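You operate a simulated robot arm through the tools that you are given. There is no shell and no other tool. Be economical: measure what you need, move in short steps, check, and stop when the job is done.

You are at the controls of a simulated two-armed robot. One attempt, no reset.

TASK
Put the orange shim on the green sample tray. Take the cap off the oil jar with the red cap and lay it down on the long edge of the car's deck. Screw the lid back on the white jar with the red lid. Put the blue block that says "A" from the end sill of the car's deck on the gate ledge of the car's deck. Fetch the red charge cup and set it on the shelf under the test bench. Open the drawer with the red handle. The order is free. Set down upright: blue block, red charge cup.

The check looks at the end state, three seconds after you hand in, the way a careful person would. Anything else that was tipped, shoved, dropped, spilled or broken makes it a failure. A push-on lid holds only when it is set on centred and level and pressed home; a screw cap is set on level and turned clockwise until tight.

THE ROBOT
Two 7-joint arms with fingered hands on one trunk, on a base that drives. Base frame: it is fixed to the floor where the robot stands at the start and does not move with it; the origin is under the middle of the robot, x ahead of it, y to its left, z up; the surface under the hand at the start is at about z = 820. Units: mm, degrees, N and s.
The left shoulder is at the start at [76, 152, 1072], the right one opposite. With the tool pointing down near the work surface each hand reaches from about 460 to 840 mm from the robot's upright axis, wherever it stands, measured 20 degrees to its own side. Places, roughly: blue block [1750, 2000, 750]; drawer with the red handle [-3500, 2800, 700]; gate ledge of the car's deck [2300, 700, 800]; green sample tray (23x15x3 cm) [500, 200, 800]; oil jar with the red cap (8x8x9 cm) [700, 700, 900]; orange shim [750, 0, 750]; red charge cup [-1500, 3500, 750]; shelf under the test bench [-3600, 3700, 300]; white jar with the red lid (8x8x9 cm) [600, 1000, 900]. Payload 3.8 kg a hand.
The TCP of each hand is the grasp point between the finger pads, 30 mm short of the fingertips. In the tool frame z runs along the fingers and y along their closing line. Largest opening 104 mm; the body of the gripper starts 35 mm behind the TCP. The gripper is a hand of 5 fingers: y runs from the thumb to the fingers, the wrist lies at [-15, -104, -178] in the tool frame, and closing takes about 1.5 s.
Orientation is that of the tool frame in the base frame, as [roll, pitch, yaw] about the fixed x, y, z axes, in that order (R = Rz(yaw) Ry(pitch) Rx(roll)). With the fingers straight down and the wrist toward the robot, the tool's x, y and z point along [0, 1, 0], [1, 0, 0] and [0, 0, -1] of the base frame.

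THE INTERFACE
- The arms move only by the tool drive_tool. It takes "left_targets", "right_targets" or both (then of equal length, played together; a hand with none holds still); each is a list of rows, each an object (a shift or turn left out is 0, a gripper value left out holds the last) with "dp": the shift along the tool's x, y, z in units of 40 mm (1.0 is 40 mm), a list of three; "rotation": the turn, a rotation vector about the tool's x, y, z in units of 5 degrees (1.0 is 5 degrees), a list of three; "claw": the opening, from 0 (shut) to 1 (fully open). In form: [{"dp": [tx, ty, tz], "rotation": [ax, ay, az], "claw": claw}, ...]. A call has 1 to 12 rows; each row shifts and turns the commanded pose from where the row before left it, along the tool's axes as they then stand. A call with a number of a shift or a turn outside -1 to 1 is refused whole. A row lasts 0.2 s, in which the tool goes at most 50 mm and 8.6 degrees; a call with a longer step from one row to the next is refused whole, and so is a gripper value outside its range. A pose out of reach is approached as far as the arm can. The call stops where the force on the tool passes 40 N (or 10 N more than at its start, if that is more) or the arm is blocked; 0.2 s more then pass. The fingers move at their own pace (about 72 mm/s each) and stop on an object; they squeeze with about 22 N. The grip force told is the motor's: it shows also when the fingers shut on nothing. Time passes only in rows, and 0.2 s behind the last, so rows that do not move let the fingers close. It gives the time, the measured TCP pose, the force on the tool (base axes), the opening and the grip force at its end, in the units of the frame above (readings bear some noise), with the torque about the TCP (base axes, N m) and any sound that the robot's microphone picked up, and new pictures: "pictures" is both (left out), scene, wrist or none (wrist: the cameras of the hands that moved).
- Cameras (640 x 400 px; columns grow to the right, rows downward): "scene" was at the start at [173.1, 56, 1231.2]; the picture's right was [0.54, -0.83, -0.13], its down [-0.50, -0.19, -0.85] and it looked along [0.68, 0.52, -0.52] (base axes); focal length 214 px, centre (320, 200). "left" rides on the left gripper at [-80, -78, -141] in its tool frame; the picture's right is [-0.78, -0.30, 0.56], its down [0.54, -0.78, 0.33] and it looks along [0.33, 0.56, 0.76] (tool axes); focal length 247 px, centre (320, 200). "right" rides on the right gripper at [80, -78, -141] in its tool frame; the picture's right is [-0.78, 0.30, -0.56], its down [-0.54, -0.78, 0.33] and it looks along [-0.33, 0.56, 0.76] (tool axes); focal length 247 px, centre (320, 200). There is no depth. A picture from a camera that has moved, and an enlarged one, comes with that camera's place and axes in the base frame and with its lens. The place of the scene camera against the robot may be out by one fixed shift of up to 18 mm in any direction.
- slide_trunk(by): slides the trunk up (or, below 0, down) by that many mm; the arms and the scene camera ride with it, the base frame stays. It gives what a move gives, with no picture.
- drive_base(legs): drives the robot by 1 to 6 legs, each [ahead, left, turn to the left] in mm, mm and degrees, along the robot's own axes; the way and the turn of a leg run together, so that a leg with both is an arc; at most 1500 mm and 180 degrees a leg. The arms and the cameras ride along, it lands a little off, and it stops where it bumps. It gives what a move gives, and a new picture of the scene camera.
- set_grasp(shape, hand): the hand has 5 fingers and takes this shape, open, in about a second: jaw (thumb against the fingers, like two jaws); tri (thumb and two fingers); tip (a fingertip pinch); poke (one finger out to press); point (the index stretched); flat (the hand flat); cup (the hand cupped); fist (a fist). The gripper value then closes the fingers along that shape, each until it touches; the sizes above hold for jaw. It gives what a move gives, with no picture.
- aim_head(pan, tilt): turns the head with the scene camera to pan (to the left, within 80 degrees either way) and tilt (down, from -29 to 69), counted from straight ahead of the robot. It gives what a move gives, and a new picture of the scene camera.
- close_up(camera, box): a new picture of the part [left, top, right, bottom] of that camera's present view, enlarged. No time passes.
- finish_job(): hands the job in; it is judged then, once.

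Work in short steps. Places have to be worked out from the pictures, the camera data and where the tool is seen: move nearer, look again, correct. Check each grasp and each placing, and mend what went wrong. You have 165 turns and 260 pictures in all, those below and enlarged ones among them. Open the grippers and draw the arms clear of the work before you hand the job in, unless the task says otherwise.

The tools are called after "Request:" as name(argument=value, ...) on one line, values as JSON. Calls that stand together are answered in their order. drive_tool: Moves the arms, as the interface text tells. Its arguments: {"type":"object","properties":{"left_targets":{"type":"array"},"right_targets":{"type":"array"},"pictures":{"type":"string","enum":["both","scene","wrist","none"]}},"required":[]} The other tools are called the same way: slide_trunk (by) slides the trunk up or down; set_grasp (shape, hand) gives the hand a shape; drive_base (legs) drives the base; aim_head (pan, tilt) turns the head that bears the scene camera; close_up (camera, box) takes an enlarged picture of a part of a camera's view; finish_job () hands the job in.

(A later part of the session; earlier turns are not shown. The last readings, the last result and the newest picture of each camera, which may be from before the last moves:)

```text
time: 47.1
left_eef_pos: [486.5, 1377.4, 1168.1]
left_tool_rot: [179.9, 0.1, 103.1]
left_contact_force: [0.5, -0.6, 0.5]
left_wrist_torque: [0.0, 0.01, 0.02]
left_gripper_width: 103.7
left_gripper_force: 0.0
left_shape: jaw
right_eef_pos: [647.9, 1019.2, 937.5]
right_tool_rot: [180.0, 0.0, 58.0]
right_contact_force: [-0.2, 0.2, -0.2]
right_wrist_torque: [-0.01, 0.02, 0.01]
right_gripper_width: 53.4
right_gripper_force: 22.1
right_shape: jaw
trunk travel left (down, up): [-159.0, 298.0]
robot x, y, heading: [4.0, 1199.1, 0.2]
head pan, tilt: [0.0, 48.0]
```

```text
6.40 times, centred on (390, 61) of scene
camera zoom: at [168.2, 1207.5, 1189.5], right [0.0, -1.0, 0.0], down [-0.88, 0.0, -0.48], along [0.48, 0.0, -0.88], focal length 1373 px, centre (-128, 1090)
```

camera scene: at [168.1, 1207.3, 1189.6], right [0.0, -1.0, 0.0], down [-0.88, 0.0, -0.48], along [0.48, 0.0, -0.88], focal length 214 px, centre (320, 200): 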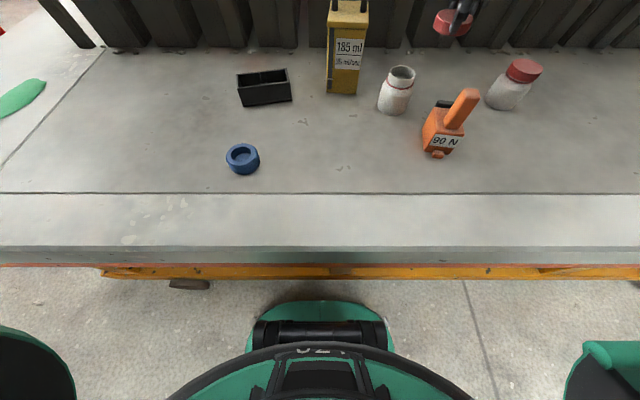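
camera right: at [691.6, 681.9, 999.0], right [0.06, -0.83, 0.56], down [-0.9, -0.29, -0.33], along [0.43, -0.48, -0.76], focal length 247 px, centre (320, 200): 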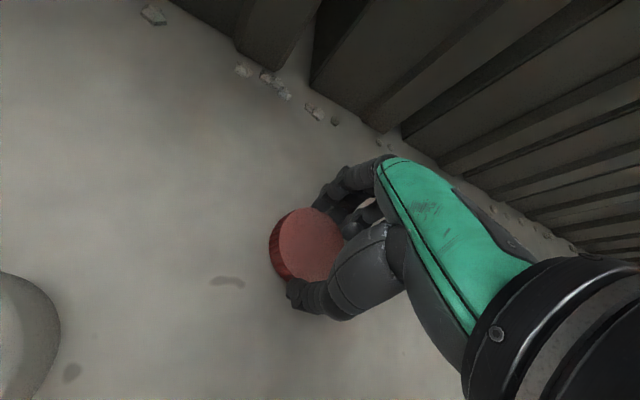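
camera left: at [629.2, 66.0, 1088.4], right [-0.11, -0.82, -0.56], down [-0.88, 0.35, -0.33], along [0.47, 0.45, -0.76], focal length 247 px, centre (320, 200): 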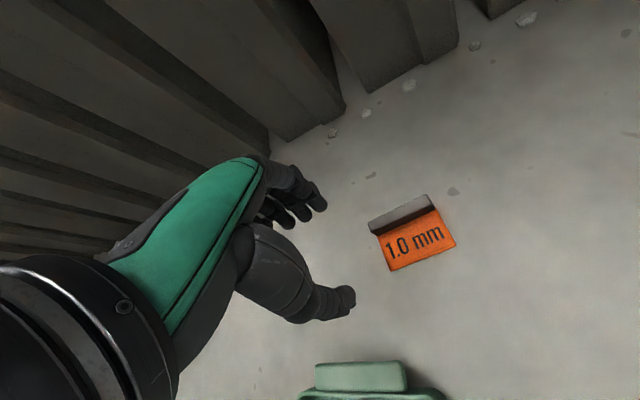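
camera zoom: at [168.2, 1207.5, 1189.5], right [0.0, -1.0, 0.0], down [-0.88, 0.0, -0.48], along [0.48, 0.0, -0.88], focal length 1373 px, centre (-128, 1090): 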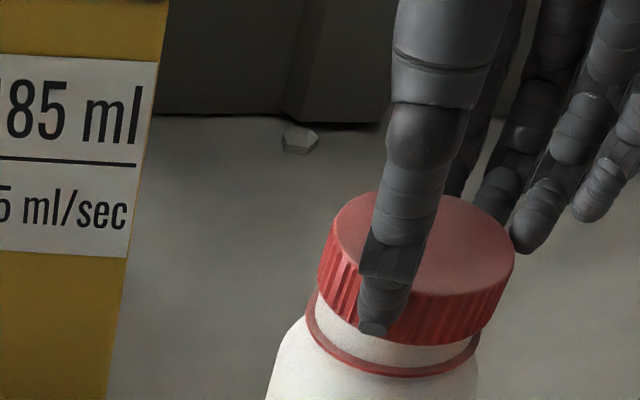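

The lid has sunk 3.4 mm and the threads seem engaged with low force. I keep turning another 55° with slight down-feed.

Request:
drive_tool(right_targets=[{"rotation": [0, 0, 1], "dp": [0, 0, 0.02]}, {"rotation": [0, 0, 1], "dp": [0, 0, 0.02]}, {"rotation": [0, 0, 1], "dp": [0, 0, 0.01]}, {"rotation": [0, 0, 1], "dp": [0, 0, 0.01]}, {"rotation": [0, 0, 1], "dp": [0, 0, 0.01]}, {"rotation": [0, 0, 1]}, {"rotation": [0, 0, 1]}, {"rotation": [0, 0, 1]}, {"rotation": [0, 0, 1], "dp": [0, 0, 0.01]}, {"rotation": [0, 0, 1]}, {"rotation": [0, 0, 1]}], pictures="none")

Request:
close_up(camera="scene", box=[340, 30, 440, 92])

```text
time: 49.5
left_eef_pos: [486.9, 1377.3, 1168.7]
left_tool_rot: [180.0, 0.1, 103.1]
left_contact_force: [-0.3, -0.4, -0.3]
left_wrist_torque: [0.0, 0.04, -0.02]
left_gripper_width: 103.7
left_gripper_force: 0.1
left_shape: jaw
right_eef_pos: [647.4, 1020.0, 933.1]
right_tool_rot: [-179.9, 0.2, 3.1]
right_contact_force: [-0.1, -0.7, -0.9]
right_wrist_torque: [-0.02, -0.02, 0.03]
right_gripper_width: 53.4
right_gripper_force: 22.1
right_shape: jaw
trunk travel left (down, up): [-159.0, 298.0]
robot x, y, heading: [3.6, 1201.9, 0.0]
head pan, tilt: [0.0, 48.0]
```

```text
6.40 times, centred on (390, 61) of scene
camera zoom: at [168.2, 1207.5, 1189.5], right [0.0, -1.0, 0.0], down [-0.88, 0.0, -0.48], along [0.48, 0.0, -0.88], focal length 1373 px, centre (-128, 1090)
```

zoom: 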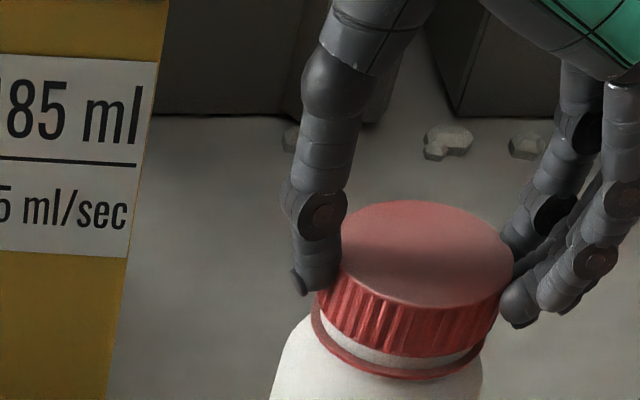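

Only a small gap to the ring remains. I turn further and watch for rising torque.

Request:
drive_tool(right_targets=[{"rotation": [0, 0, 1], "dp": [0, 0, 0.02]}, {"rotation": [0, 0, 1], "dp": [0, 0, 0.01]}, {"rotation": [0, 0, 1], "dp": [0, 0, 0.01]}, {"rotation": [0, 0, 1], "dp": [0, 0, 0.01]}, {"rotation": [0, 0, 1], "dp": [0, 0, 0.01]}, {"rotation": [0, 0, 1], "dp": [0, 0, 0.01]}], pictures="none")

Request:
close_up(camera="scene", box=[340, 30, 440, 92])

```text
time: 50.9
left_eef_pos: [485.9, 1377.7, 1169.5]
left_tool_rot: [-180.0, 0.0, 103.1]
left_contact_force: [0.0, -0.8, -0.5]
left_wrist_torque: [0.04, 0.03, 0.01]
left_gripper_width: 103.9
left_gripper_force: 0.0
left_shape: jaw
right_eef_pos: [646.4, 1020.0, 931.8]
right_tool_rot: [180.0, 0.0, -26.9]
right_contact_force: [-0.5, -1.2, 5.4]
right_wrist_torque: [-0.06, 0.12, 0.0]
right_gripper_width: 53.5
right_gripper_force: 22.4
right_shape: jaw
trunk travel left (down, up): [-159.0, 298.0]
robot x, y, heading: [1.8, 1202.8, -0.1]
head pan, tilt: [0.0, 48.0]
```

```text
6.40 times, centred on (390, 61) of scene
camera zoom: at [167.5, 1207.6, 1189.7], right [0.0, -1.0, 0.0], down [-0.88, 0.0, -0.48], along [0.48, 0.0, -0.88], focal length 1373 px, centre (-128, 1090)
```

zoom: 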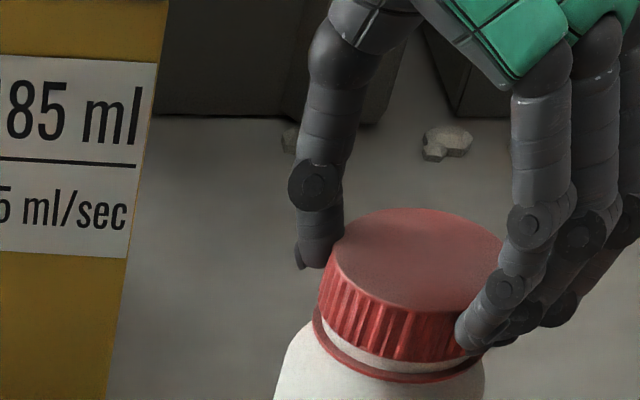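

Force is now 5.4 N down with little torque. I turn on without down-feed to see whether it tightens.

Request:
drive_tool(right_targets=[{"rotation": [0, 0, 1]}, {"rotation": [0, 0, 1]}, {"rotation": [0, 0, 1]}, {"rotation": [0, 0, 1]}, {"rotation": [0, 0, 1]}, {"rotation": [0, 0, 1]}], pictures="none")

```text
time: 52.3
left_eef_pos: [485.2, 1377.7, 1169.4]
left_tool_rot: [179.9, 0.0, 103.1]
left_contact_force: [0.4, 0.1, -0.2]
left_wrist_torque: [0.0, -0.01, -0.05]
left_gripper_width: 103.6
left_gripper_force: 0.1
left_shape: jaw
right_eef_pos: [602.2, 1015.6, 920.8]
right_tool_rot: [-179.8, 0.1, -56.7]
right_contact_force: [0.0, 2.3, 22.5]
right_wrist_torque: [0.18, -0.03, -0.03]
right_gripper_width: 51.9
right_gripper_force: 22.5
right_shape: jaw
right hand out of reach, approached as far as the arm can: row 1, 2, 3, 4, 5, 6
trunk travel left (down, up): [-159.0, 298.0]
robot x, y, heading: [0.7, 1203.2, 0.6]
head pan, tilt: [0.0, 48.0]
```

The arm hit its limit and drifted 45 mm. I look at once.

Request:
close_up(camera="scene", box=[320, 0, 520, 125])

```text
3.20 times, centred on (420, 62) of scene
camera zoom: at [165.9, 1208.3, 1189.6], right [0.0, -1.0, 0.0], down [-0.88, 0.0, -0.48], along [0.48, 0.0, -0.88], focal length 686 px, centre (0, 640)
```

zoom: 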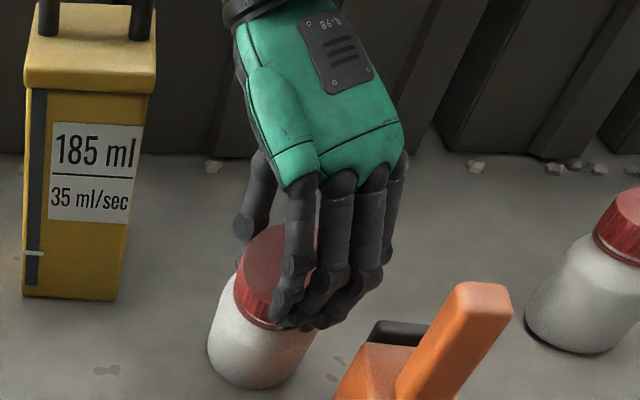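

The jar slid perhaps 15–25 mm toward the robot with the hand. I open slightly to release the load, then check.

Request:
drive_tool(right_targets=[{"claw": 0.56}, {"claw": 0.6}, {"claw": 0.64}, {}], pictures="none")

Request:
close_up(camera="scene", box=[320, 0, 520, 125])

```text
time: 53.3
left_eef_pos: [487.5, 1376.8, 1169.3]
left_tool_rot: [179.9, 0.0, 103.1]
left_contact_force: [-0.4, -0.1, 0.2]
left_wrist_torque: [0.04, 0.01, 0.01]
left_gripper_width: 103.8
left_gripper_force: 0.1
left_shape: jaw
right_eef_pos: [604.3, 1015.4, 920.0]
right_tool_rot: [-180.0, 0.1, -56.9]
right_contact_force: [-0.4, -0.4, -0.2]
right_wrist_torque: [0.02, 0.02, 0.03]
right_gripper_width: 66.4
right_gripper_force: 0.1
right_shape: jaw
trunk travel left (down, up): [-159.0, 298.0]
robot x, y, heading: [4.0, 1201.2, 0.4]
head pan, tilt: [0.0, 48.0]
```

```text
3.20 times, centred on (420, 62) of scene
camera zoom: at [168.3, 1207.3, 1189.5], right [0.0, -1.0, 0.0], down [-0.88, 0.0, -0.48], along [0.48, 0.0, -0.88], focal length 686 px, centre (0, 640)
```

zoom: 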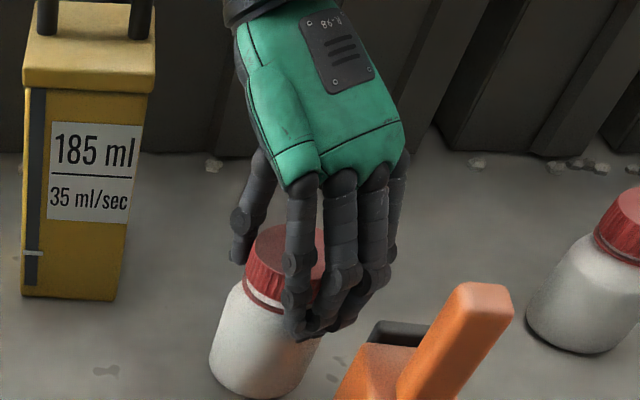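

The jar stands upright with the lid on. I lift the hand straight up and inspect.

Request:
drive_tool(right_targets=[{"dp": [0, 0, -0.5]}, {"dp": [0, 0, -1]}, {"dp": [0, 0, -1]}, {"dp": [0, 0, -1]}], pictures="none")

Request:
close_up(camera="scene", box=[350, 50, 450, 112])

Request:
close_up(camera="right", box=[0, 0, 640, 400])

```text
time: 54.3
left_eef_pos: [485.7, 1377.6, 1170.1]
left_tool_rot: [180.0, 0.0, 103.1]
left_contact_force: [-0.3, -0.5, -0.3]
left_wrist_torque: [-0.02, 0.0, -0.01]
left_gripper_width: 103.5
left_gripper_force: 0.1
left_shape: jaw
right_eef_pos: [547.8, 1005.3, 1021.7]
right_tool_rot: [-179.5, 0.0, -56.7]
right_contact_force: [0.0, -0.3, -0.2]
right_wrist_torque: [0.02, -0.01, 0.01]
right_gripper_width: 66.6
right_gripper_force: 0.0
right_shape: jaw
right hand out of reach, approached as far as the arm can: row 1, 2, 3, 4
trunk travel left (down, up): [-159.0, 298.0]
robot x, y, heading: [1.6, 1203.9, 0.5]
head pan, tilt: [0.0, 48.0]
```

```text
6.40 times, centred on (400, 81) of scene
camera zoom: at [167.0, 1207.2, 1189.8], right [0.0, -1.0, 0.0], down [-0.88, 0.0, -0.48], along [0.48, 0.0, -0.88], focal length 1373 px, centre (-192, 962)
```

zoom: 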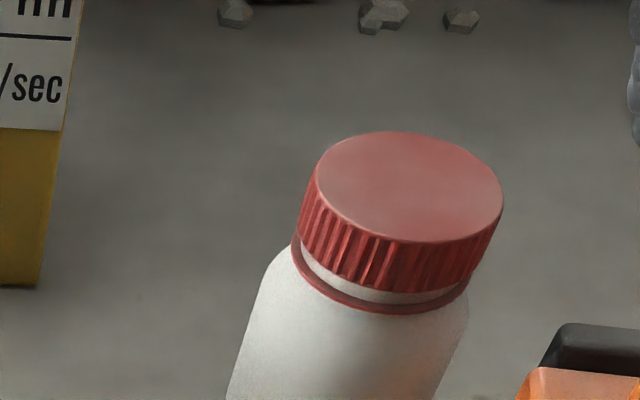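

```text
1.00 times, centred on (320, 200) of right (not enlarged: the box is as wide or as high as the picture)
camera zoom: at [654.9, 979.6, 1163.6], right [-0.68, 0.49, 0.55], down [0.36, 0.87, -0.33], along [-0.64, -0.02, -0.77], focal length 247 px, centre (320, 200)
```

zoom: 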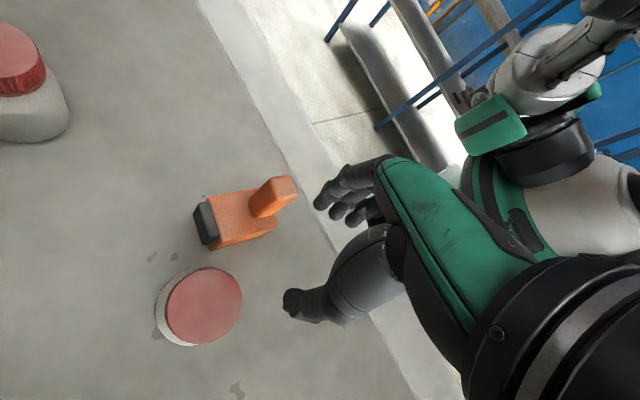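

The lid is on, level and nearly down to the ring; the jar is now at about (618,1007). I unwind the wrist for another grip and tightening turn.

Request:
drive_tool(right_targets=[{"rotation": [0, 0, -1]}, {"rotation": [0, 0, -1]}, {"rotation": [0, 0, -1]}, {"rotation": [0, 0, -1]}, {"rotation": [0, 0, -1]}, {"rotation": [0, 0, -1]}, {"rotation": [0, 0, -1]}, {"rotation": [0, 0, -1]}, {"rotation": [0, 0, -1]}, {"rotation": [0, 0, -1]}, {"rotation": [0, 0, -1]}, {"rotation": [0, 0, -1]}], pictures="none")

Request:
drive_tool(right_targets=[{"rotation": [0, 0, -1]}, {"rotation": [0, 0, -1]}, {"rotation": [0, 0, -1]}, {"rotation": [0, 0, -1]}, {"rotation": [0, 0, -1]}, {"rotation": [0, 0, -1]}, {"rotation": [0, 0, -1]}, {"rotation": [0, 0, -1]}, {"rotation": [0, 0, -1]}, {"rotation": [0, 0, -1]}, {"rotation": [0, 0, -1]}, {"rotation": [0, 0, -1]}], pictures="none")

Request:
drive_tool(right_targets=[{"rotation": [0, 0, -1], "claw": 0.9}, {"rotation": [0, 0, -1]}, {"rotation": [0, 0, -1]}, {"rotation": [0, 0, -1]}, {"rotation": [0, 0, -1]}, {"rotation": [0, 0, -1]}, {"rotation": [0, 0, -1]}, {"rotation": [0, 0, -1]}], pictures="none")

```text
time: 56.9
left_eef_pos: [486.1, 1377.1, 1168.5]
left_tool_rot: [180.0, 0.0, 103.0]
left_contact_force: [0.0, -1.1, -0.2]
left_wrist_torque: [0.02, 0.01, -0.02]
left_gripper_width: 103.6
left_gripper_force: 0.0
left_shape: jaw
right_eef_pos: [548.7, 1005.8, 1020.4]
right_tool_rot: [180.0, 0.0, 3.4]
right_contact_force: [0.0, 0.2, 0.6]
right_wrist_torque: [0.01, -0.01, 0.03]
right_gripper_width: 66.7
right_gripper_force: 0.1
right_shape: jaw
trunk travel left (down, up): [-159.0, 298.0]
robot x, y, heading: [5.9, 1201.4, 0.1]
head pan, tilt: [0.0, 48.0]
```

```text
time: 59.5
left_eef_pos: [487.4, 1376.9, 1170.1]
left_tool_rot: [180.0, 0.0, 103.1]
left_contact_force: [-0.2, 0.4, -0.9]
left_wrist_torque: [-0.01, -0.03, 0.02]
left_gripper_width: 103.7
left_gripper_force: 0.0
left_shape: jaw
right_eef_pos: [549.2, 1004.8, 1020.6]
right_tool_rot: [-180.0, 0.0, 63.4]
right_contact_force: [0.1, -0.3, -0.8]
right_wrist_torque: [-0.01, -0.01, 0.01]
right_gripper_width: 66.2
right_gripper_force: 0.1
right_shape: jaw
trunk travel left (down, up): [-159.0, 298.0]
robot x, y, heading: [5.7, 1204.6, 0.3]
head pan, tilt: [0.0, 48.0]
```

```text
time: 61.3
left_eef_pos: [486.8, 1375.6, 1169.5]
left_tool_rot: [-180.0, 0.1, 103.1]
left_contact_force: [-1.3, -0.3, 1.2]
left_wrist_torque: [-0.04, -0.01, -0.01]
left_gripper_width: 103.8
left_gripper_force: 0.0
left_shape: jaw
right_eef_pos: [548.2, 1005.7, 1020.0]
right_tool_rot: [-180.0, 0.1, 103.3]
right_contact_force: [0.2, -0.4, -0.4]
right_wrist_torque: [0.03, 0.01, -0.03]
right_gripper_width: 93.6
right_gripper_force: 0.1
right_shape: jaw
trunk travel left (down, up): [-159.0, 298.0]
robot x, y, heading: [6.1, 1202.4, 0.2]
head pan, tilt: [0.0, 48.0]
```

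The hand is at yaw 103 with normal reach. I move over the lid and lower around it.

Request:
drive_tool(right_targets=[{"dp": [-0.19, 0.855, 0]}, {"dp": [-0.19, 0.855, 0]}, {"dp": [0, 0, 0.7]}, {"dp": [0, 0, 0.7]}, {"dp": [0, 0, 0.6]}, {"dp": [0, 0, 0.25]}, {}], pictures="wrist")

Request:
close_up(camera="scene", box=[350, 40, 450, 102])

```text
time: 62.9
left_eef_pos: [486.4, 1376.9, 1168.6]
left_tool_rot: [-180.0, 0.0, 103.1]
left_contact_force: [0.3, -0.4, -0.7]
left_wrist_torque: [-0.01, -0.02, 0.03]
left_gripper_width: 103.7
left_gripper_force: 0.1
left_shape: jaw
right_eef_pos: [618.4, 1005.7, 929.7]
right_tool_rot: [-180.0, 0.0, 103.2]
right_contact_force: [0.3, 0.2, 0.3]
right_wrist_torque: [-0.01, 0.0, -0.01]
right_gripper_width: 93.3
right_gripper_force: 0.0
right_shape: jaw
trunk travel left (down, up): [-159.0, 298.0]
robot x, y, heading: [6.7, 1202.7, 0.3]
head pan, tilt: [0.0, 48.0]
camera right: at [524.6, 1064.9, 1072.2], right [0.47, -0.69, 0.56], down [-0.63, -0.7, -0.33], along [0.62, -0.2, -0.76], focal length 247 px, centre (320, 200)
```

right: 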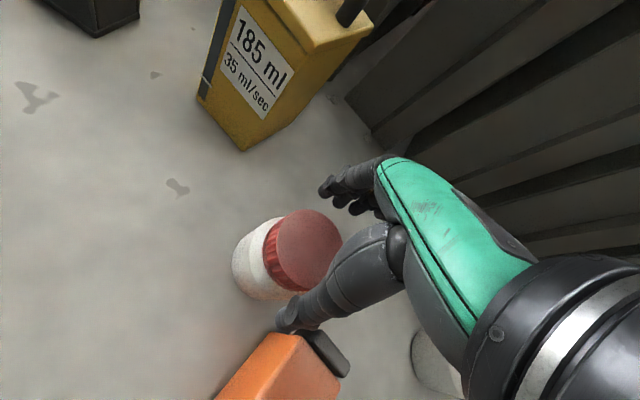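

```text
6.40 times, centred on (400, 71) of scene
camera zoom: at [168.1, 1207.3, 1189.6], right [0.0, -1.0, 0.0], down [-0.88, 0.0, -0.48], along [0.48, 0.0, -0.88], focal length 1373 px, centre (-192, 1026)
```

zoom: 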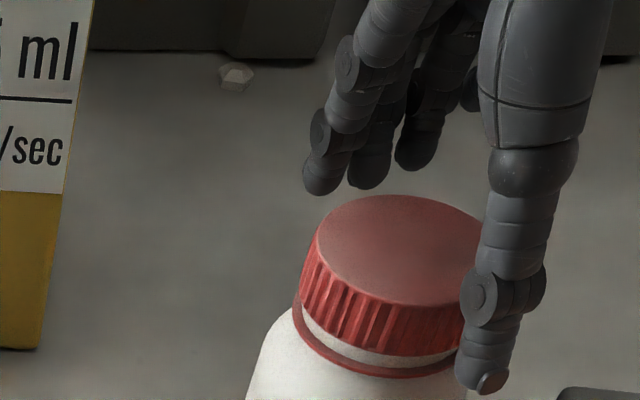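

The lid is 3 mm toward the thumb, so I correct that and close.

Request:
drive_tool(right_targets=[{"dp": [0, -0.08, 0.02]}, {"claw": 0}, {}, {}, {}, {}, {}], pictures="none")

Request:
drive_tool(right_targets=[{"rotation": [0, 0, 1]}, {"rotation": [0, 0, 1]}, {"rotation": [0, 0, 1]}, {"rotation": [0, 0, 1]}, {"rotation": [0, 0, 1]}, {"rotation": [0, 0, 1]}], pictures="none")

Request:
close_up(camera="scene", box=[350, 40, 450, 102])

```text
time: 64.5
left_eef_pos: [486.9, 1375.6, 1168.3]
left_tool_rot: [180.0, 0.0, 103.2]
left_contact_force: [-0.2, 0.3, -0.1]
left_wrist_torque: [-0.02, 0.0, 0.01]
left_gripper_width: 103.6
left_gripper_force: 0.1
left_shape: jaw
right_eef_pos: [616.5, 1005.9, 930.3]
right_tool_rot: [180.0, 0.0, 103.1]
right_contact_force: [-0.7, 0.0, 0.3]
right_wrist_torque: [-0.01, 0.0, 0.0]
right_gripper_width: 53.6
right_gripper_force: 21.2
right_shape: jaw
trunk travel left (down, up): [-159.0, 298.0]
robot x, y, heading: [1.6, 1202.8, 0.3]
head pan, tilt: [0.0, 48.0]
```

```text
time: 65.9
left_eef_pos: [487.6, 1377.5, 1169.4]
left_tool_rot: [-180.0, 0.1, 103.0]
left_contact_force: [-0.9, 0.2, -0.1]
left_wrist_torque: [0.03, 0.03, -0.03]
left_gripper_width: 103.8
left_gripper_force: 0.1
left_shape: jaw
right_eef_pos: [616.6, 1004.2, 930.7]
right_tool_rot: [-180.0, 0.0, 73.0]
right_contact_force: [-0.4, 0.1, -0.5]
right_wrist_torque: [0.02, 0.01, -0.02]
right_gripper_width: 53.2
right_gripper_force: 22.0
right_shape: jaw
trunk travel left (down, up): [-159.0, 298.0]
robot x, y, heading: [6.6, 1202.9, 0.2]
head pan, tilt: [0.0, 48.0]
```

```text
6.40 times, centred on (400, 71) of scene
camera zoom: at [168.3, 1207.4, 1189.5], right [0.0, -1.0, 0.0], down [-0.88, 0.0, -0.48], along [0.48, 0.0, -0.88], focal length 1373 px, centre (-192, 1026)
```

zoom: 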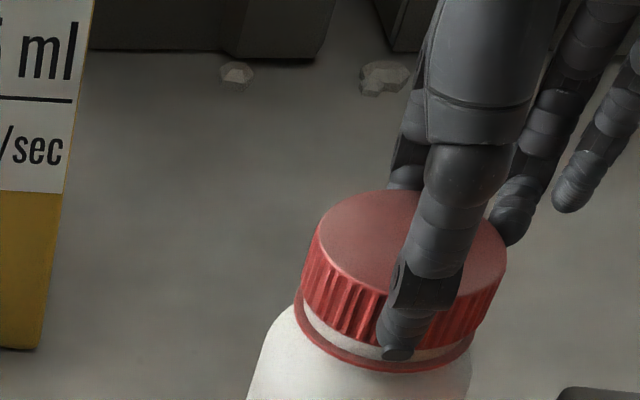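

Torque is near zero, so the jar may be turning along with the lid. I press down and turn to read the reaction torque.

Request:
drive_tool(right_targets=[{"dp": [0, 0, 0.05]}, {"dp": [0, 0, 0.03]}, {"rotation": [0, 0, 1]}, {"rotation": [0, 0, 1]}, {"rotation": [0, 0, 1]}, {"rotation": [0, 0, 1]}], pictures="none")

```text
time: 67.3
left_eef_pos: [485.7, 1376.7, 1168.5]
left_tool_rot: [-180.0, 0.0, 103.0]
left_contact_force: [0.0, 0.8, 0.2]
left_wrist_torque: [-0.01, 0.01, 0.02]
left_gripper_width: 103.7
left_gripper_force: 0.0
left_shape: jaw
right_eef_pos: [614.7, 1004.9, 928.6]
right_tool_rot: [179.9, 0.0, 53.1]
right_contact_force: [0.4, 1.3, 6.9]
right_wrist_torque: [-0.01, -0.03, 0.08]
right_gripper_width: 53.3
right_gripper_force: 22.2
right_shape: jaw
trunk travel left (down, up): [-159.0, 298.0]
robot x, y, heading: [3.2, 1202.7, 0.3]
head pan, tilt: [0.0, 48.0]
```

The torque is 0.08 N m, possibly just bench friction. I press harder so the bench grips the jar, and turn more.

Request:
drive_tool(right_targets=[{"dp": [0, 0, 0.05]}, {"dp": [0, 0, 0.05]}, {"dp": [0, 0, 0.05]}, {"rotation": [0, 0, 1]}, {"rotation": [0, 0, 1]}, {"rotation": [0, 0, 1]}, {"rotation": [0, 0, 1]}, {"rotation": [0, 0, 1]}, {"rotation": [0, 0, 1]}], pictures="none")

Request:
close_up(camera="scene", box=[350, 40, 450, 102])

```text
time: 69.3
left_eef_pos: [483.2, 1378.3, 1169.2]
left_tool_rot: [179.8, 0.0, 103.1]
left_contact_force: [0.1, 0.0, -0.9]
left_wrist_torque: [0.0, -0.01, -0.02]
left_gripper_width: 103.8
left_gripper_force: 0.1
left_shape: jaw
right_eef_pos: [613.3, 1007.1, 925.1]
right_tool_rot: [179.9, -0.3, 23.1]
right_contact_force: [3.0, 3.9, 31.5]
right_wrist_torque: [-0.01, -0.17, 0.03]
right_gripper_width: 53.8
right_gripper_force: 22.2
right_shape: jaw
trunk travel left (down, up): [-159.0, 298.0]
robot x, y, heading: [-1.6, 1201.5, 0.4]
head pan, tilt: [0.0, 48.0]
```

```text
6.40 times, centred on (400, 71) of scene
camera zoom: at [164.9, 1209.4, 1190.2], right [0.0, -1.0, 0.0], down [-0.88, 0.0, -0.48], along [0.48, 0.0, -0.88], focal length 1373 px, centre (-192, 1026)
```

zoom: 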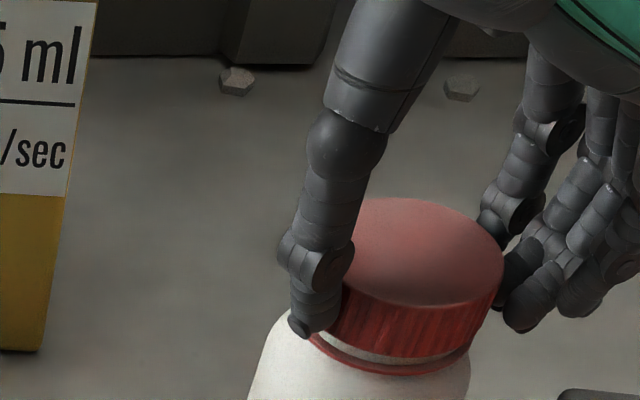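

I compare with the properly closed oil jar's cap gap.

Request:
close_up(camera="scene", box=[470, 45, 570, 107])

```text
6.40 times, centred on (520, 76) of scene
camera zoom: at [164.9, 1209.4, 1190.2], right [0.0, -1.0, 0.0], down [-0.88, 0.0, -0.48], along [0.48, 0.0, -0.88], focal length 1373 px, centre (-960, 994)
```

zoom: 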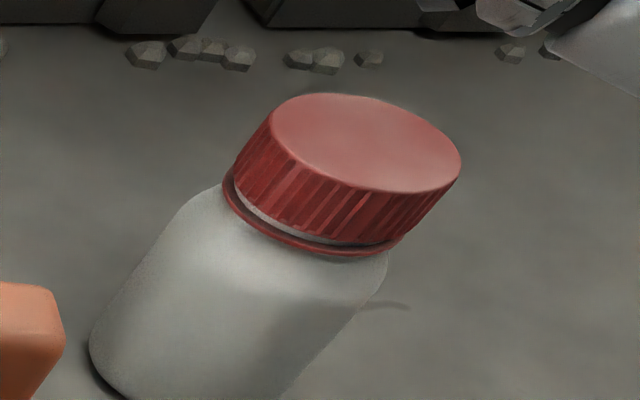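

It looks similar now. I release, lift a bit, and zoom in tightly on both.

Request:
drive_tool(right_targets=[{"dp": [0, 0, -0.1], "claw": 0.56}, {"claw": 0.62}, {"claw": 0.7}, {"claw": 0.85}, {"dp": [0, 0, -0.5]}, {"dp": [0, 0, -1]}, {"dp": [0, 0, -1]}], pictures="none")

Request:
close_up(camera="scene", box=[380, 60, 436, 95])

Request:
close_up(camera="scene", box=[495, 55, 551, 90])

```text
time: 70.9
left_eef_pos: [486.4, 1378.2, 1169.4]
left_tool_rot: [-180.0, 0.0, 103.0]
left_contact_force: [-0.3, -0.3, 0.9]
left_wrist_torque: [0.0, -0.03, 0.01]
left_gripper_width: 103.6
left_gripper_force: 0.1
left_shape: jaw
right_eef_pos: [614.2, 1004.6, 1026.6]
right_tool_rot: [-180.0, 0.1, 23.2]
right_contact_force: [0.8, 0.8, -0.6]
right_wrist_torque: [0.0, 0.01, 0.01]
right_gripper_width: 88.2
right_gripper_force: 0.0
right_shape: jaw
trunk travel left (down, up): [-159.0, 298.0]
robot x, y, heading: [3.1, 1199.5, -0.0]
head pan, tilt: [0.0, 48.0]
```

```text
11.43 times, centred on (408, 78) of scene
camera zoom: at [167.5, 1207.6, 1189.7], right [0.0, -1.0, 0.0], down [-0.88, 0.0, -0.48], along [0.48, 0.0, -0.88], focal length 2451 px, centre (-686, 1600)
```

zoom: 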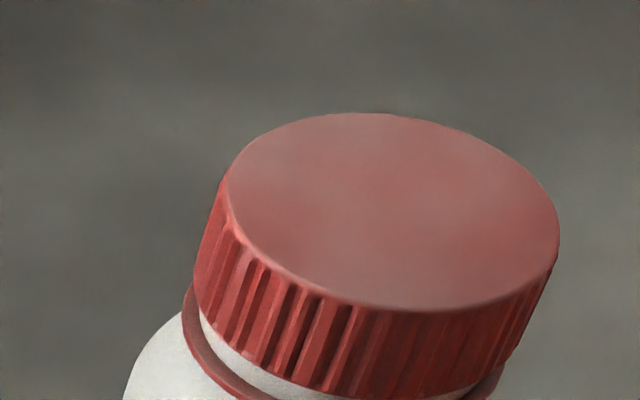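

```text
11.43 times, centred on (523, 72) of scene
camera zoom: at [167.5, 1207.6, 1189.7], right [0.0, -1.0, 0.0], down [-0.88, 0.0, -0.48], along [0.48, 0.0, -0.88], focal length 2451 px, centre (-2000, 1657)
```

zoom: 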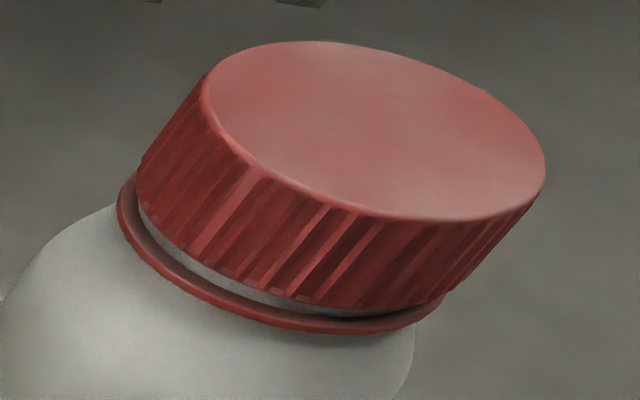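

Request:
close_up(camera="scene", box=[380, 68, 436, 103])

```text
11.43 times, centred on (408, 86) of scene
camera zoom: at [167.5, 1207.6, 1189.7], right [0.0, -1.0, 0.0], down [-0.88, 0.0, -0.48], along [0.48, 0.0, -0.88], focal length 2451 px, centre (-686, 1509)
```

zoom: 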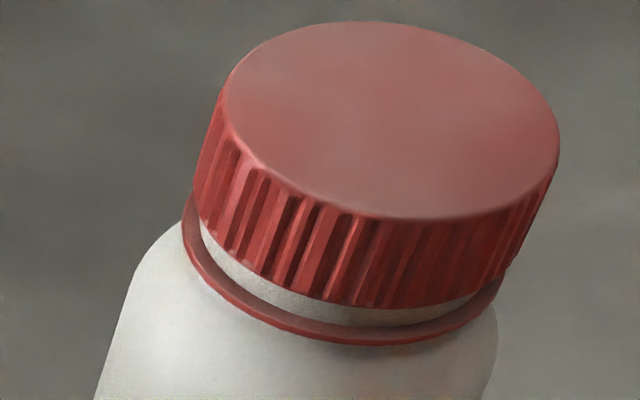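

The white lid's gap is about 1 mm wider than the closed one and shrank during the last turn, so the threads engage and it needs more turns. I unwind the wrist.

Request:
drive_tool(right_targets=[{"rotation": [0, 0, -1]}, {"rotation": [0, 0, -1]}, {"rotation": [0, 0, -1]}, {"rotation": [0, 0, -1]}, {"rotation": [0, 0, -1]}, {"rotation": [0, 0, -1]}, {"rotation": [0, 0, -1]}, {"rotation": [0, 0, -1]}, {"rotation": [0, 0, -1]}, {"rotation": [0, 0, -1]}, {"rotation": [0, 0, -1]}, {"rotation": [0, 0, -1]}], pictures="none")

Request:
drive_tool(right_targets=[{"rotation": [0, 0, -1]}, {"rotation": [0, 0, -1]}, {"rotation": [0, 0, -1]}, {"rotation": [0, 0, -1]}, {"rotation": [0, 0, -1]}, {"rotation": [0, 0, -1]}, {"rotation": [0, 0, -1]}], pictures="wrist")

```text
time: 73.5
left_eef_pos: [486.9, 1375.6, 1169.3]
left_tool_rot: [180.0, 0.1, 103.1]
left_contact_force: [-0.8, -0.1, -0.7]
left_wrist_torque: [0.01, -0.01, 0.03]
left_gripper_width: 103.6
left_gripper_force: 0.1
left_shape: jaw
right_eef_pos: [614.8, 1005.1, 1024.8]
right_tool_rot: [-179.9, 0.0, 83.4]
right_contact_force: [0.1, 0.2, 0.4]
right_wrist_torque: [0.0, 0.0, 0.0]
right_gripper_width: 88.2
right_gripper_force: 0.2
right_shape: jaw
trunk travel left (down, up): [-159.0, 298.0]
robot x, y, heading: [2.7, 1200.4, 0.1]
head pan, tilt: [0.0, 48.0]
```

```text
time: 75.1
left_eef_pos: [485.5, 1375.7, 1169.3]
left_tool_rot: [-180.0, 0.0, 103.0]
left_contact_force: [-1.0, 0.8, -0.5]
left_wrist_torque: [0.04, -0.01, -0.01]
left_gripper_width: 103.9
left_gripper_force: 0.0
left_shape: jaw
right_eef_pos: [616.9, 1005.0, 1025.0]
right_tool_rot: [-180.0, -0.1, 118.3]
right_contact_force: [0.2, 0.5, -0.8]
right_wrist_torque: [-0.01, -0.04, -0.01]
right_gripper_width: 88.2
right_gripper_force: 0.0
right_shape: jaw
trunk travel left (down, up): [-159.0, 298.0]
robot x, y, heading: [4.7, 1204.5, 0.2]
head pan, tilt: [0.0, 48.0]
camera right: at [508.8, 1037.4, 1166.7], right [0.63, -0.54, 0.56], down [-0.43, -0.84, -0.33], along [0.65, -0.03, -0.76], focal length 247 px, centre (320, 200)
```

right: 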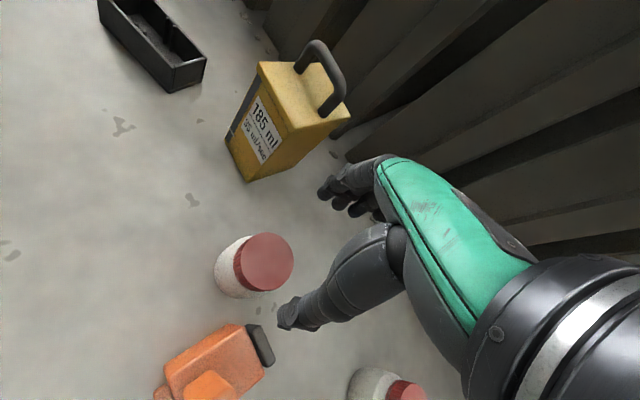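

The lid is centred under the TCP. I descend, grip, press and turn clockwise about 105° in total.

Request:
drive_tool(right_targets=[{"dp": [0, 0.05, 0.7]}, {"dp": [0, 0, 0.7]}, {"dp": [0, 0, 0.7]}, {"dp": [0, 0, 0.3]}, {"claw": 0}, {}, {}, {}, {}, {}], pictures="none")

Request:
drive_tool(right_targets=[{"dp": [0, 0, 0.05]}, {"dp": [0, 0, 0.05]}, {"rotation": [0, 0, 1]}, {"rotation": [0, 0, 1]}, {"rotation": [0, 0, 1]}, {"rotation": [0, 0, 1]}, {"rotation": [0, 0, 1]}, {"rotation": [0, 0, 1]}, {"rotation": [0, 0, 1]}, {"rotation": [0, 0, 1]}, {"rotation": [0, 0, 1]}, {"rotation": [0, 0, 1]}], pictures="none")

Request:
drive_tool(right_targets=[{"rotation": [0, 0, 1]}, {"rotation": [0, 0, 1]}, {"rotation": [0, 0, 1]}, {"rotation": [0, 0, 1]}, {"rotation": [0, 0, 1]}, {"rotation": [0, 0, 1]}, {"rotation": [0, 0, 1]}, {"rotation": [0, 0, 1]}, {"rotation": [0, 0, 1]}, {"rotation": [0, 0, 1]}, {"rotation": [0, 0, 1]}], pictures="none")

```text
time: 77.3
left_eef_pos: [486.1, 1377.5, 1169.2]
left_tool_rot: [179.9, 0.0, 103.1]
left_contact_force: [-0.6, -0.1, -0.1]
left_wrist_torque: [0.02, -0.02, -0.01]
left_gripper_width: 103.6
left_gripper_force: 0.1
left_shape: jaw
right_eef_pos: [617.2, 1006.9, 929.4]
right_tool_rot: [180.0, 0.0, 118.2]
right_contact_force: [-0.2, -0.1, 0.2]
right_wrist_torque: [0.0, 0.0, -0.02]
right_gripper_width: 53.7
right_gripper_force: 22.0
right_shape: jaw
trunk travel left (down, up): [-159.0, 298.0]
robot x, y, heading: [2.1, 1202.1, 0.1]
head pan, tilt: [0.0, 48.0]
```

```text
time: 79.9
left_eef_pos: [485.1, 1378.3, 1169.1]
left_tool_rot: [179.9, 0.1, 103.1]
left_contact_force: [0.1, -0.3, 1.0]
left_wrist_torque: [-0.03, -0.01, 0.0]
left_gripper_width: 103.8
left_gripper_force: 0.2
left_shape: jaw
right_eef_pos: [615.9, 1007.7, 926.9]
right_tool_rot: [180.0, 0.1, 68.1]
right_contact_force: [2.1, 3.3, 17.7]
right_wrist_torque: [-0.01, -0.14, 0.06]
right_gripper_width: 54.2
right_gripper_force: 21.7
right_shape: jaw
trunk travel left (down, up): [-159.0, 298.0]
robot x, y, heading: [0.7, 1201.0, -0.1]
head pan, tilt: [0.0, 48.0]
```

```text
time: 82.3
left_eef_pos: [485.3, 1377.8, 1168.3]
left_tool_rot: [179.9, 0.0, 103.1]
left_contact_force: [0.0, 0.6, 0.3]
left_wrist_torque: [-0.02, 0.01, 0.0]
left_gripper_width: 103.9
left_gripper_force: 0.1
left_shape: jaw
right_eef_pos: [616.7, 1006.4, 925.0]
right_tool_rot: [180.0, 0.0, 13.1]
right_contact_force: [3.2, 0.3, 12.8]
right_wrist_torque: [-0.09, -0.04, 0.04]
right_gripper_width: 54.2
right_gripper_force: 22.2
right_shape: jaw
trunk travel left (down, up): [-159.0, 298.0]
robot x, y, heading: [5.7, 1200.0, 0.2]
head pan, tilt: [0.0, 48.0]
```

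The lid is sinking as it turns (z fell 2 mm, force dropped). I turn 30° more, then release and check the gap.

Request:
drive_tool(right_targets=[{"rotation": [0, 0, 1]}, {"rotation": [0, 0, 1]}, {"rotation": [0, 0, 1]}, {"rotation": [0, 0, 1]}, {"rotation": [0, 0, 1]}, {"rotation": [0, 0, 1]}], pictures="none")

Request:
drive_tool(right_targets=[{"dp": [0, 0, -0.08], "claw": 0.58}, {"claw": 0.65}, {"claw": 0.75}, {"claw": 0.85}, {"dp": [0, 0, -0.5]}, {"dp": [0, 0, -1]}, {"dp": [0, 0, -1]}], pictures="none")

Request:
close_up(camera="scene", box=[380, 68, 436, 103])

```text
time: 83.7
left_eef_pos: [485.9, 1377.1, 1169.3]
left_tool_rot: [179.9, 0.0, 103.1]
left_contact_force: [-0.6, -0.4, 1.2]
left_wrist_torque: [-0.02, -0.03, -0.04]
left_gripper_width: 103.8
left_gripper_force: 0.0
left_shape: jaw
right_eef_pos: [615.4, 1005.6, 926.0]
right_tool_rot: [-180.0, -0.1, -16.8]
right_contact_force: [1.2, -1.9, 8.8]
right_wrist_torque: [-0.16, 0.02, 0.04]
right_gripper_width: 54.2
right_gripper_force: 21.9
right_shape: jaw
trunk travel left (down, up): [-159.0, 298.0]
robot x, y, heading: [6.4, 1203.5, 0.1]
head pan, tilt: [0.0, 48.0]
```

```text
time: 85.3
left_eef_pos: [486.0, 1377.3, 1168.4]
left_tool_rot: [179.9, 0.0, 103.1]
left_contact_force: [-0.3, 0.3, -0.2]
left_wrist_torque: [0.0, 0.02, -0.02]
left_gripper_width: 103.4
left_gripper_force: 0.2
left_shape: jaw
right_eef_pos: [616.3, 1005.9, 1028.7]
right_tool_rot: [180.0, -0.1, -16.7]
right_contact_force: [-1.0, 0.4, -0.1]
right_wrist_torque: [0.01, 0.03, 0.02]
right_gripper_width: 88.5
right_gripper_force: 0.1
right_shape: jaw
trunk travel left (down, up): [-159.0, 298.0]
robot x, y, heading: [5.3, 1200.0, 0.2]
head pan, tilt: [0.0, 48.0]
```

```text
11.43 times, centred on (408, 86) of scene
camera zoom: at [167.3, 1207.8, 1189.8], right [0.0, -1.0, 0.0], down [-0.88, 0.0, -0.48], along [0.48, 0.0, -0.88], focal length 2451 px, centre (-686, 1509)
```

zoom: 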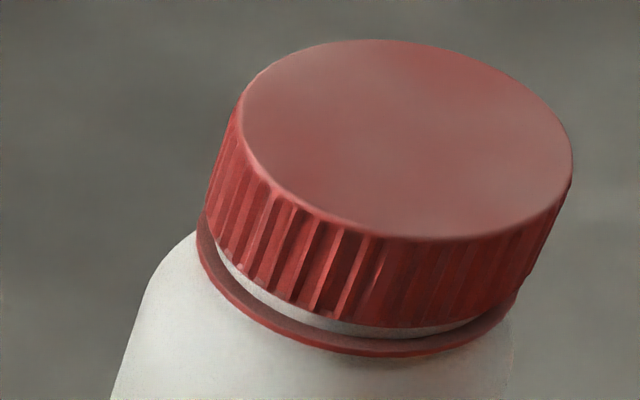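

The gap now matches the closed oil jar. I do one more full cycle to be sure it is tight.

Request:
drive_tool(right_targets=[{"rotation": [0, 0, -1]}, {"rotation": [0, 0, -1]}, {"rotation": [0, 0, -1]}, {"rotation": [0, 0, -1]}, {"rotation": [0, 0, -1]}, {"rotation": [0, 0, -1]}, {"rotation": [0, 0, -1]}, {"rotation": [0, 0, -1]}, {"rotation": [0, 0, -1]}, {"rotation": [0, 0, -1]}, {"rotation": [0, 0, -1]}, {"rotation": [0, 0, -1]}], pictures="none")

Request:
drive_tool(right_targets=[{"rotation": [0, 0, -1]}, {"rotation": [0, 0, -1]}, {"rotation": [0, 0, -1]}, {"rotation": [0, 0, -1]}, {"rotation": [0, 0, -1]}, {"rotation": [0, 0, -1]}, {"rotation": [0, 0, -1]}, {"rotation": [0, 0, -1]}, {"rotation": [0, 0, -1]}, {"rotation": [0, 0, -1]}, {"rotation": [0, 0, -1]}, {"rotation": [0, 0, -1]}], pictures="none")

Request:
drive_tool(right_targets=[{"rotation": [0, 0, -1]}, {"rotation": [0, 0, -1]}, {"rotation": [0, 0, -1]}], pictures="wrist")

```text
time: 87.9
left_eef_pos: [486.6, 1376.1, 1169.3]
left_tool_rot: [-179.9, -0.1, 103.1]
left_contact_force: [-0.2, -0.1, 0.3]
left_wrist_torque: [0.01, 0.03, 0.0]
left_gripper_width: 103.6
left_gripper_force: 0.1
left_shape: jaw
right_eef_pos: [616.7, 1005.2, 1028.5]
right_tool_rot: [180.0, 0.0, 43.4]
right_contact_force: [-0.7, -0.4, 0.9]
right_wrist_torque: [0.03, 0.0, 0.01]
right_gripper_width: 88.1
right_gripper_force: 0.0
right_shape: jaw
trunk travel left (down, up): [-159.0, 298.0]
robot x, y, heading: [3.2, 1201.2, 0.2]
head pan, tilt: [0.0, 48.0]
```

```text
time: 90.5
left_eef_pos: [486.2, 1376.9, 1169.7]
left_tool_rot: [180.0, 0.0, 103.1]
left_contact_force: [-0.5, -0.3, 1.2]
left_wrist_torque: [-0.02, 0.0, 0.02]
left_gripper_width: 104.1
left_gripper_force: 0.1
left_shape: jaw
right_eef_pos: [617.4, 1005.5, 1027.2]
right_tool_rot: [-179.8, 0.0, 103.3]
right_contact_force: [0.6, 0.4, -0.3]
right_wrist_torque: [0.01, -0.01, -0.02]
right_gripper_width: 88.0
right_gripper_force: 0.1
right_shape: jaw
trunk travel left (down, up): [-159.0, 298.0]
robot x, y, heading: [1.2, 1201.7, 0.1]
head pan, tilt: [0.0, 48.0]
```

```text
time: 91.3
left_eef_pos: [487.4, 1376.5, 1169.2]
left_tool_rot: [180.0, -0.1, 103.1]
left_contact_force: [-0.9, -0.8, 0.0]
left_wrist_torque: [0.0, 0.0, 0.0]
left_gripper_width: 103.8
left_gripper_force: 0.1
left_shape: jaw
right_eef_pos: [616.9, 1005.3, 1027.6]
right_tool_rot: [179.9, -0.1, 118.2]
right_contact_force: [-0.4, 0.4, -0.4]
right_wrist_torque: [-0.04, 0.0, 0.01]
right_gripper_width: 88.0
right_gripper_force: 0.0
right_shape: jaw
trunk travel left (down, up): [-159.0, 298.0]
robot x, y, heading: [3.4, 1203.6, 0.5]
head pan, tilt: [0.0, 48.0]
camera right: at [511.2, 1037.9, 1169.2], right [0.63, -0.54, 0.56], down [-0.43, -0.84, -0.33], along [0.65, -0.03, -0.76], focal length 247 px, centre (320, 200)
```

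right: 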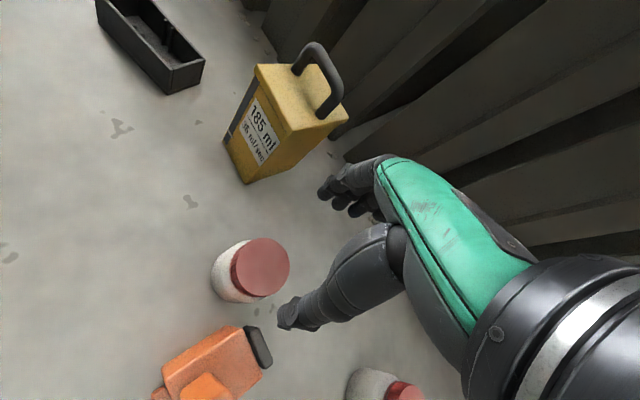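

I regrip, press, and turn again, reading force and torque after each stretch.

Request:
drive_tool(right_targets=[{"dp": [-0.05, -0.07, 0.7]}, {"dp": [0, 0, 0.7]}, {"dp": [0, 0, 0.7]}, {"dp": [0, 0, 0.4]}, {"claw": 0}, {}, {}, {}, {}, {}, {"dp": [0, 0, 0.05]}, {"dp": [0, 0, 0.04]}], pictures="none")

Request:
drive_tool(right_targets=[{"rotation": [0, 0, 1]}, {"rotation": [0, 0, 1]}, {"rotation": [0, 0, 1]}, {"rotation": [0, 0, 1]}, {"rotation": [0, 0, 1]}, {"rotation": [0, 0, 1]}, {"rotation": [0, 0, 1]}, {"rotation": [0, 0, 1]}, {"rotation": [0, 0, 1]}, {"rotation": [0, 0, 1]}], pictures="none")

Request:
drive_tool(right_targets=[{"rotation": [0, 0, 1]}, {"rotation": [0, 0, 1]}, {"rotation": [0, 0, 1]}, {"rotation": [0, 0, 1]}, {"rotation": [0, 0, 1]}, {"rotation": [0, 0, 1]}, {"rotation": [0, 0, 1]}, {"rotation": [0, 0, 1]}, {"rotation": [0, 0, 1]}, {"rotation": [0, 0, 1]}], pictures="none")

```text
time: 93.9
left_eef_pos: [486.3, 1377.5, 1170.0]
left_tool_rot: [179.9, -0.1, 103.1]
left_contact_force: [-0.5, -0.1, 1.1]
left_wrist_torque: [0.01, -0.05, 0.04]
left_gripper_width: 103.9
left_gripper_force: 0.1
left_shape: jaw
right_eef_pos: [615.3, 1002.8, 926.9]
right_tool_rot: [179.9, 0.0, 118.2]
right_contact_force: [-0.4, -0.1, 8.3]
right_wrist_torque: [0.03, -0.06, 0.01]
right_gripper_width: 53.5
right_gripper_force: 21.6
right_shape: jaw
trunk travel left (down, up): [-159.0, 298.0]
robot x, y, heading: [3.1, 1202.7, 0.4]
head pan, tilt: [0.0, 48.0]
```

```text
time: 96.1
left_eef_pos: [485.4, 1377.7, 1168.7]
left_tool_rot: [180.0, -0.1, 103.0]
left_contact_force: [-0.1, -0.5, 0.0]
left_wrist_torque: [-0.03, -0.03, 0.01]
left_gripper_width: 104.0
left_gripper_force: 0.0
left_shape: jaw
right_eef_pos: [613.8, 1003.3, 925.4]
right_tool_rot: [179.9, 0.1, 68.1]
right_contact_force: [0.0, 2.6, 10.3]
right_wrist_torque: [0.03, -0.09, 0.05]
right_gripper_width: 53.3
right_gripper_force: 22.1
right_shape: jaw
trunk travel left (down, up): [-159.0, 298.0]
robot x, y, heading: [3.3, 1204.4, 0.0]
head pan, tilt: [0.0, 48.0]
```

```text
time: 98.3
left_eef_pos: [486.3, 1376.5, 1169.5]
left_tool_rot: [179.9, 0.0, 103.1]
left_contact_force: [-0.3, -0.3, 0.4]
left_wrist_torque: [-0.03, 0.0, -0.01]
left_gripper_width: 103.6
left_gripper_force: 0.1
left_shape: jaw
right_eef_pos: [615.0, 1004.7, 924.0]
right_tool_rot: [179.9, 0.1, 17.9]
right_contact_force: [1.1, -0.8, 8.6]
right_wrist_torque: [-0.12, -0.08, 0.07]
right_gripper_width: 53.2
right_gripper_force: 22.6
right_shape: jaw
trunk travel left (down, up): [-159.0, 298.0]
robot x, y, heading: [3.1, 1201.3, 0.1]
head pan, tilt: [0.0, 48.0]
```

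Torque holds at 0.05–0.07 N m. I release, lift clear and compare the gap.

Request:
drive_tool(right_targets=[{"rotation": [0, 0, 1]}, {"rotation": [0, 0, 1]}, {"rotation": [0, 0, 1]}, {"rotation": [0, 0, 1]}, {"rotation": [0, 0, 1]}, {"dp": [0, 0, -0.05], "claw": 0.58}, {"claw": 0.65}, {"claw": 0.8}, {"claw": 0.9}, {"dp": [0, 0, -0.5]}, {"dp": [0, 0, -1]}, {"dp": [0, 0, -1]}], pictures="none")

Request:
close_up(camera="scene", box=[380, 68, 436, 103])

```text
time: 100.9
left_eef_pos: [485.6, 1377.6, 1168.9]
left_tool_rot: [179.9, 0.0, 103.1]
left_contact_force: [-0.3, 0.0, 0.6]
left_wrist_torque: [0.0, 0.01, 0.03]
left_gripper_width: 103.5
left_gripper_force: 0.1
left_shape: jaw
right_eef_pos: [615.8, 1003.9, 1026.7]
right_tool_rot: [180.0, 0.1, -6.8]
right_contact_force: [0.6, -0.2, -0.3]
right_wrist_torque: [-0.02, 0.01, 0.02]
right_gripper_width: 93.4
right_gripper_force: 0.1
right_shape: jaw
trunk travel left (down, up): [-159.0, 298.0]
robot x, y, heading: [2.6, 1202.1, 0.2]
head pan, tilt: [0.0, 48.0]
```

```text
11.43 times, centred on (408, 86) of scene
camera zoom: at [167.3, 1207.8, 1189.8], right [0.0, -1.0, 0.0], down [-0.88, 0.0, -0.48], along [0.48, 0.0, -0.88], focal length 2451 px, centre (-686, 1509)
```

zoom: 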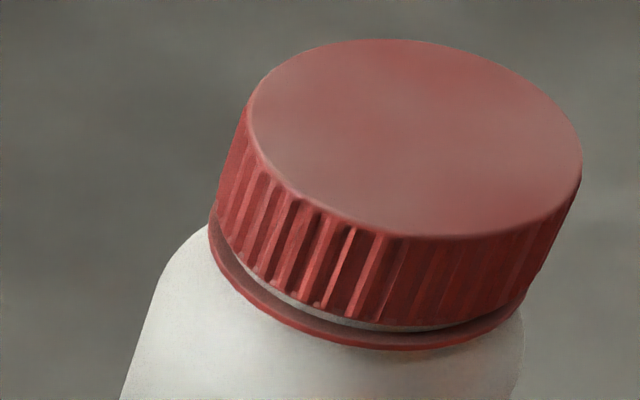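

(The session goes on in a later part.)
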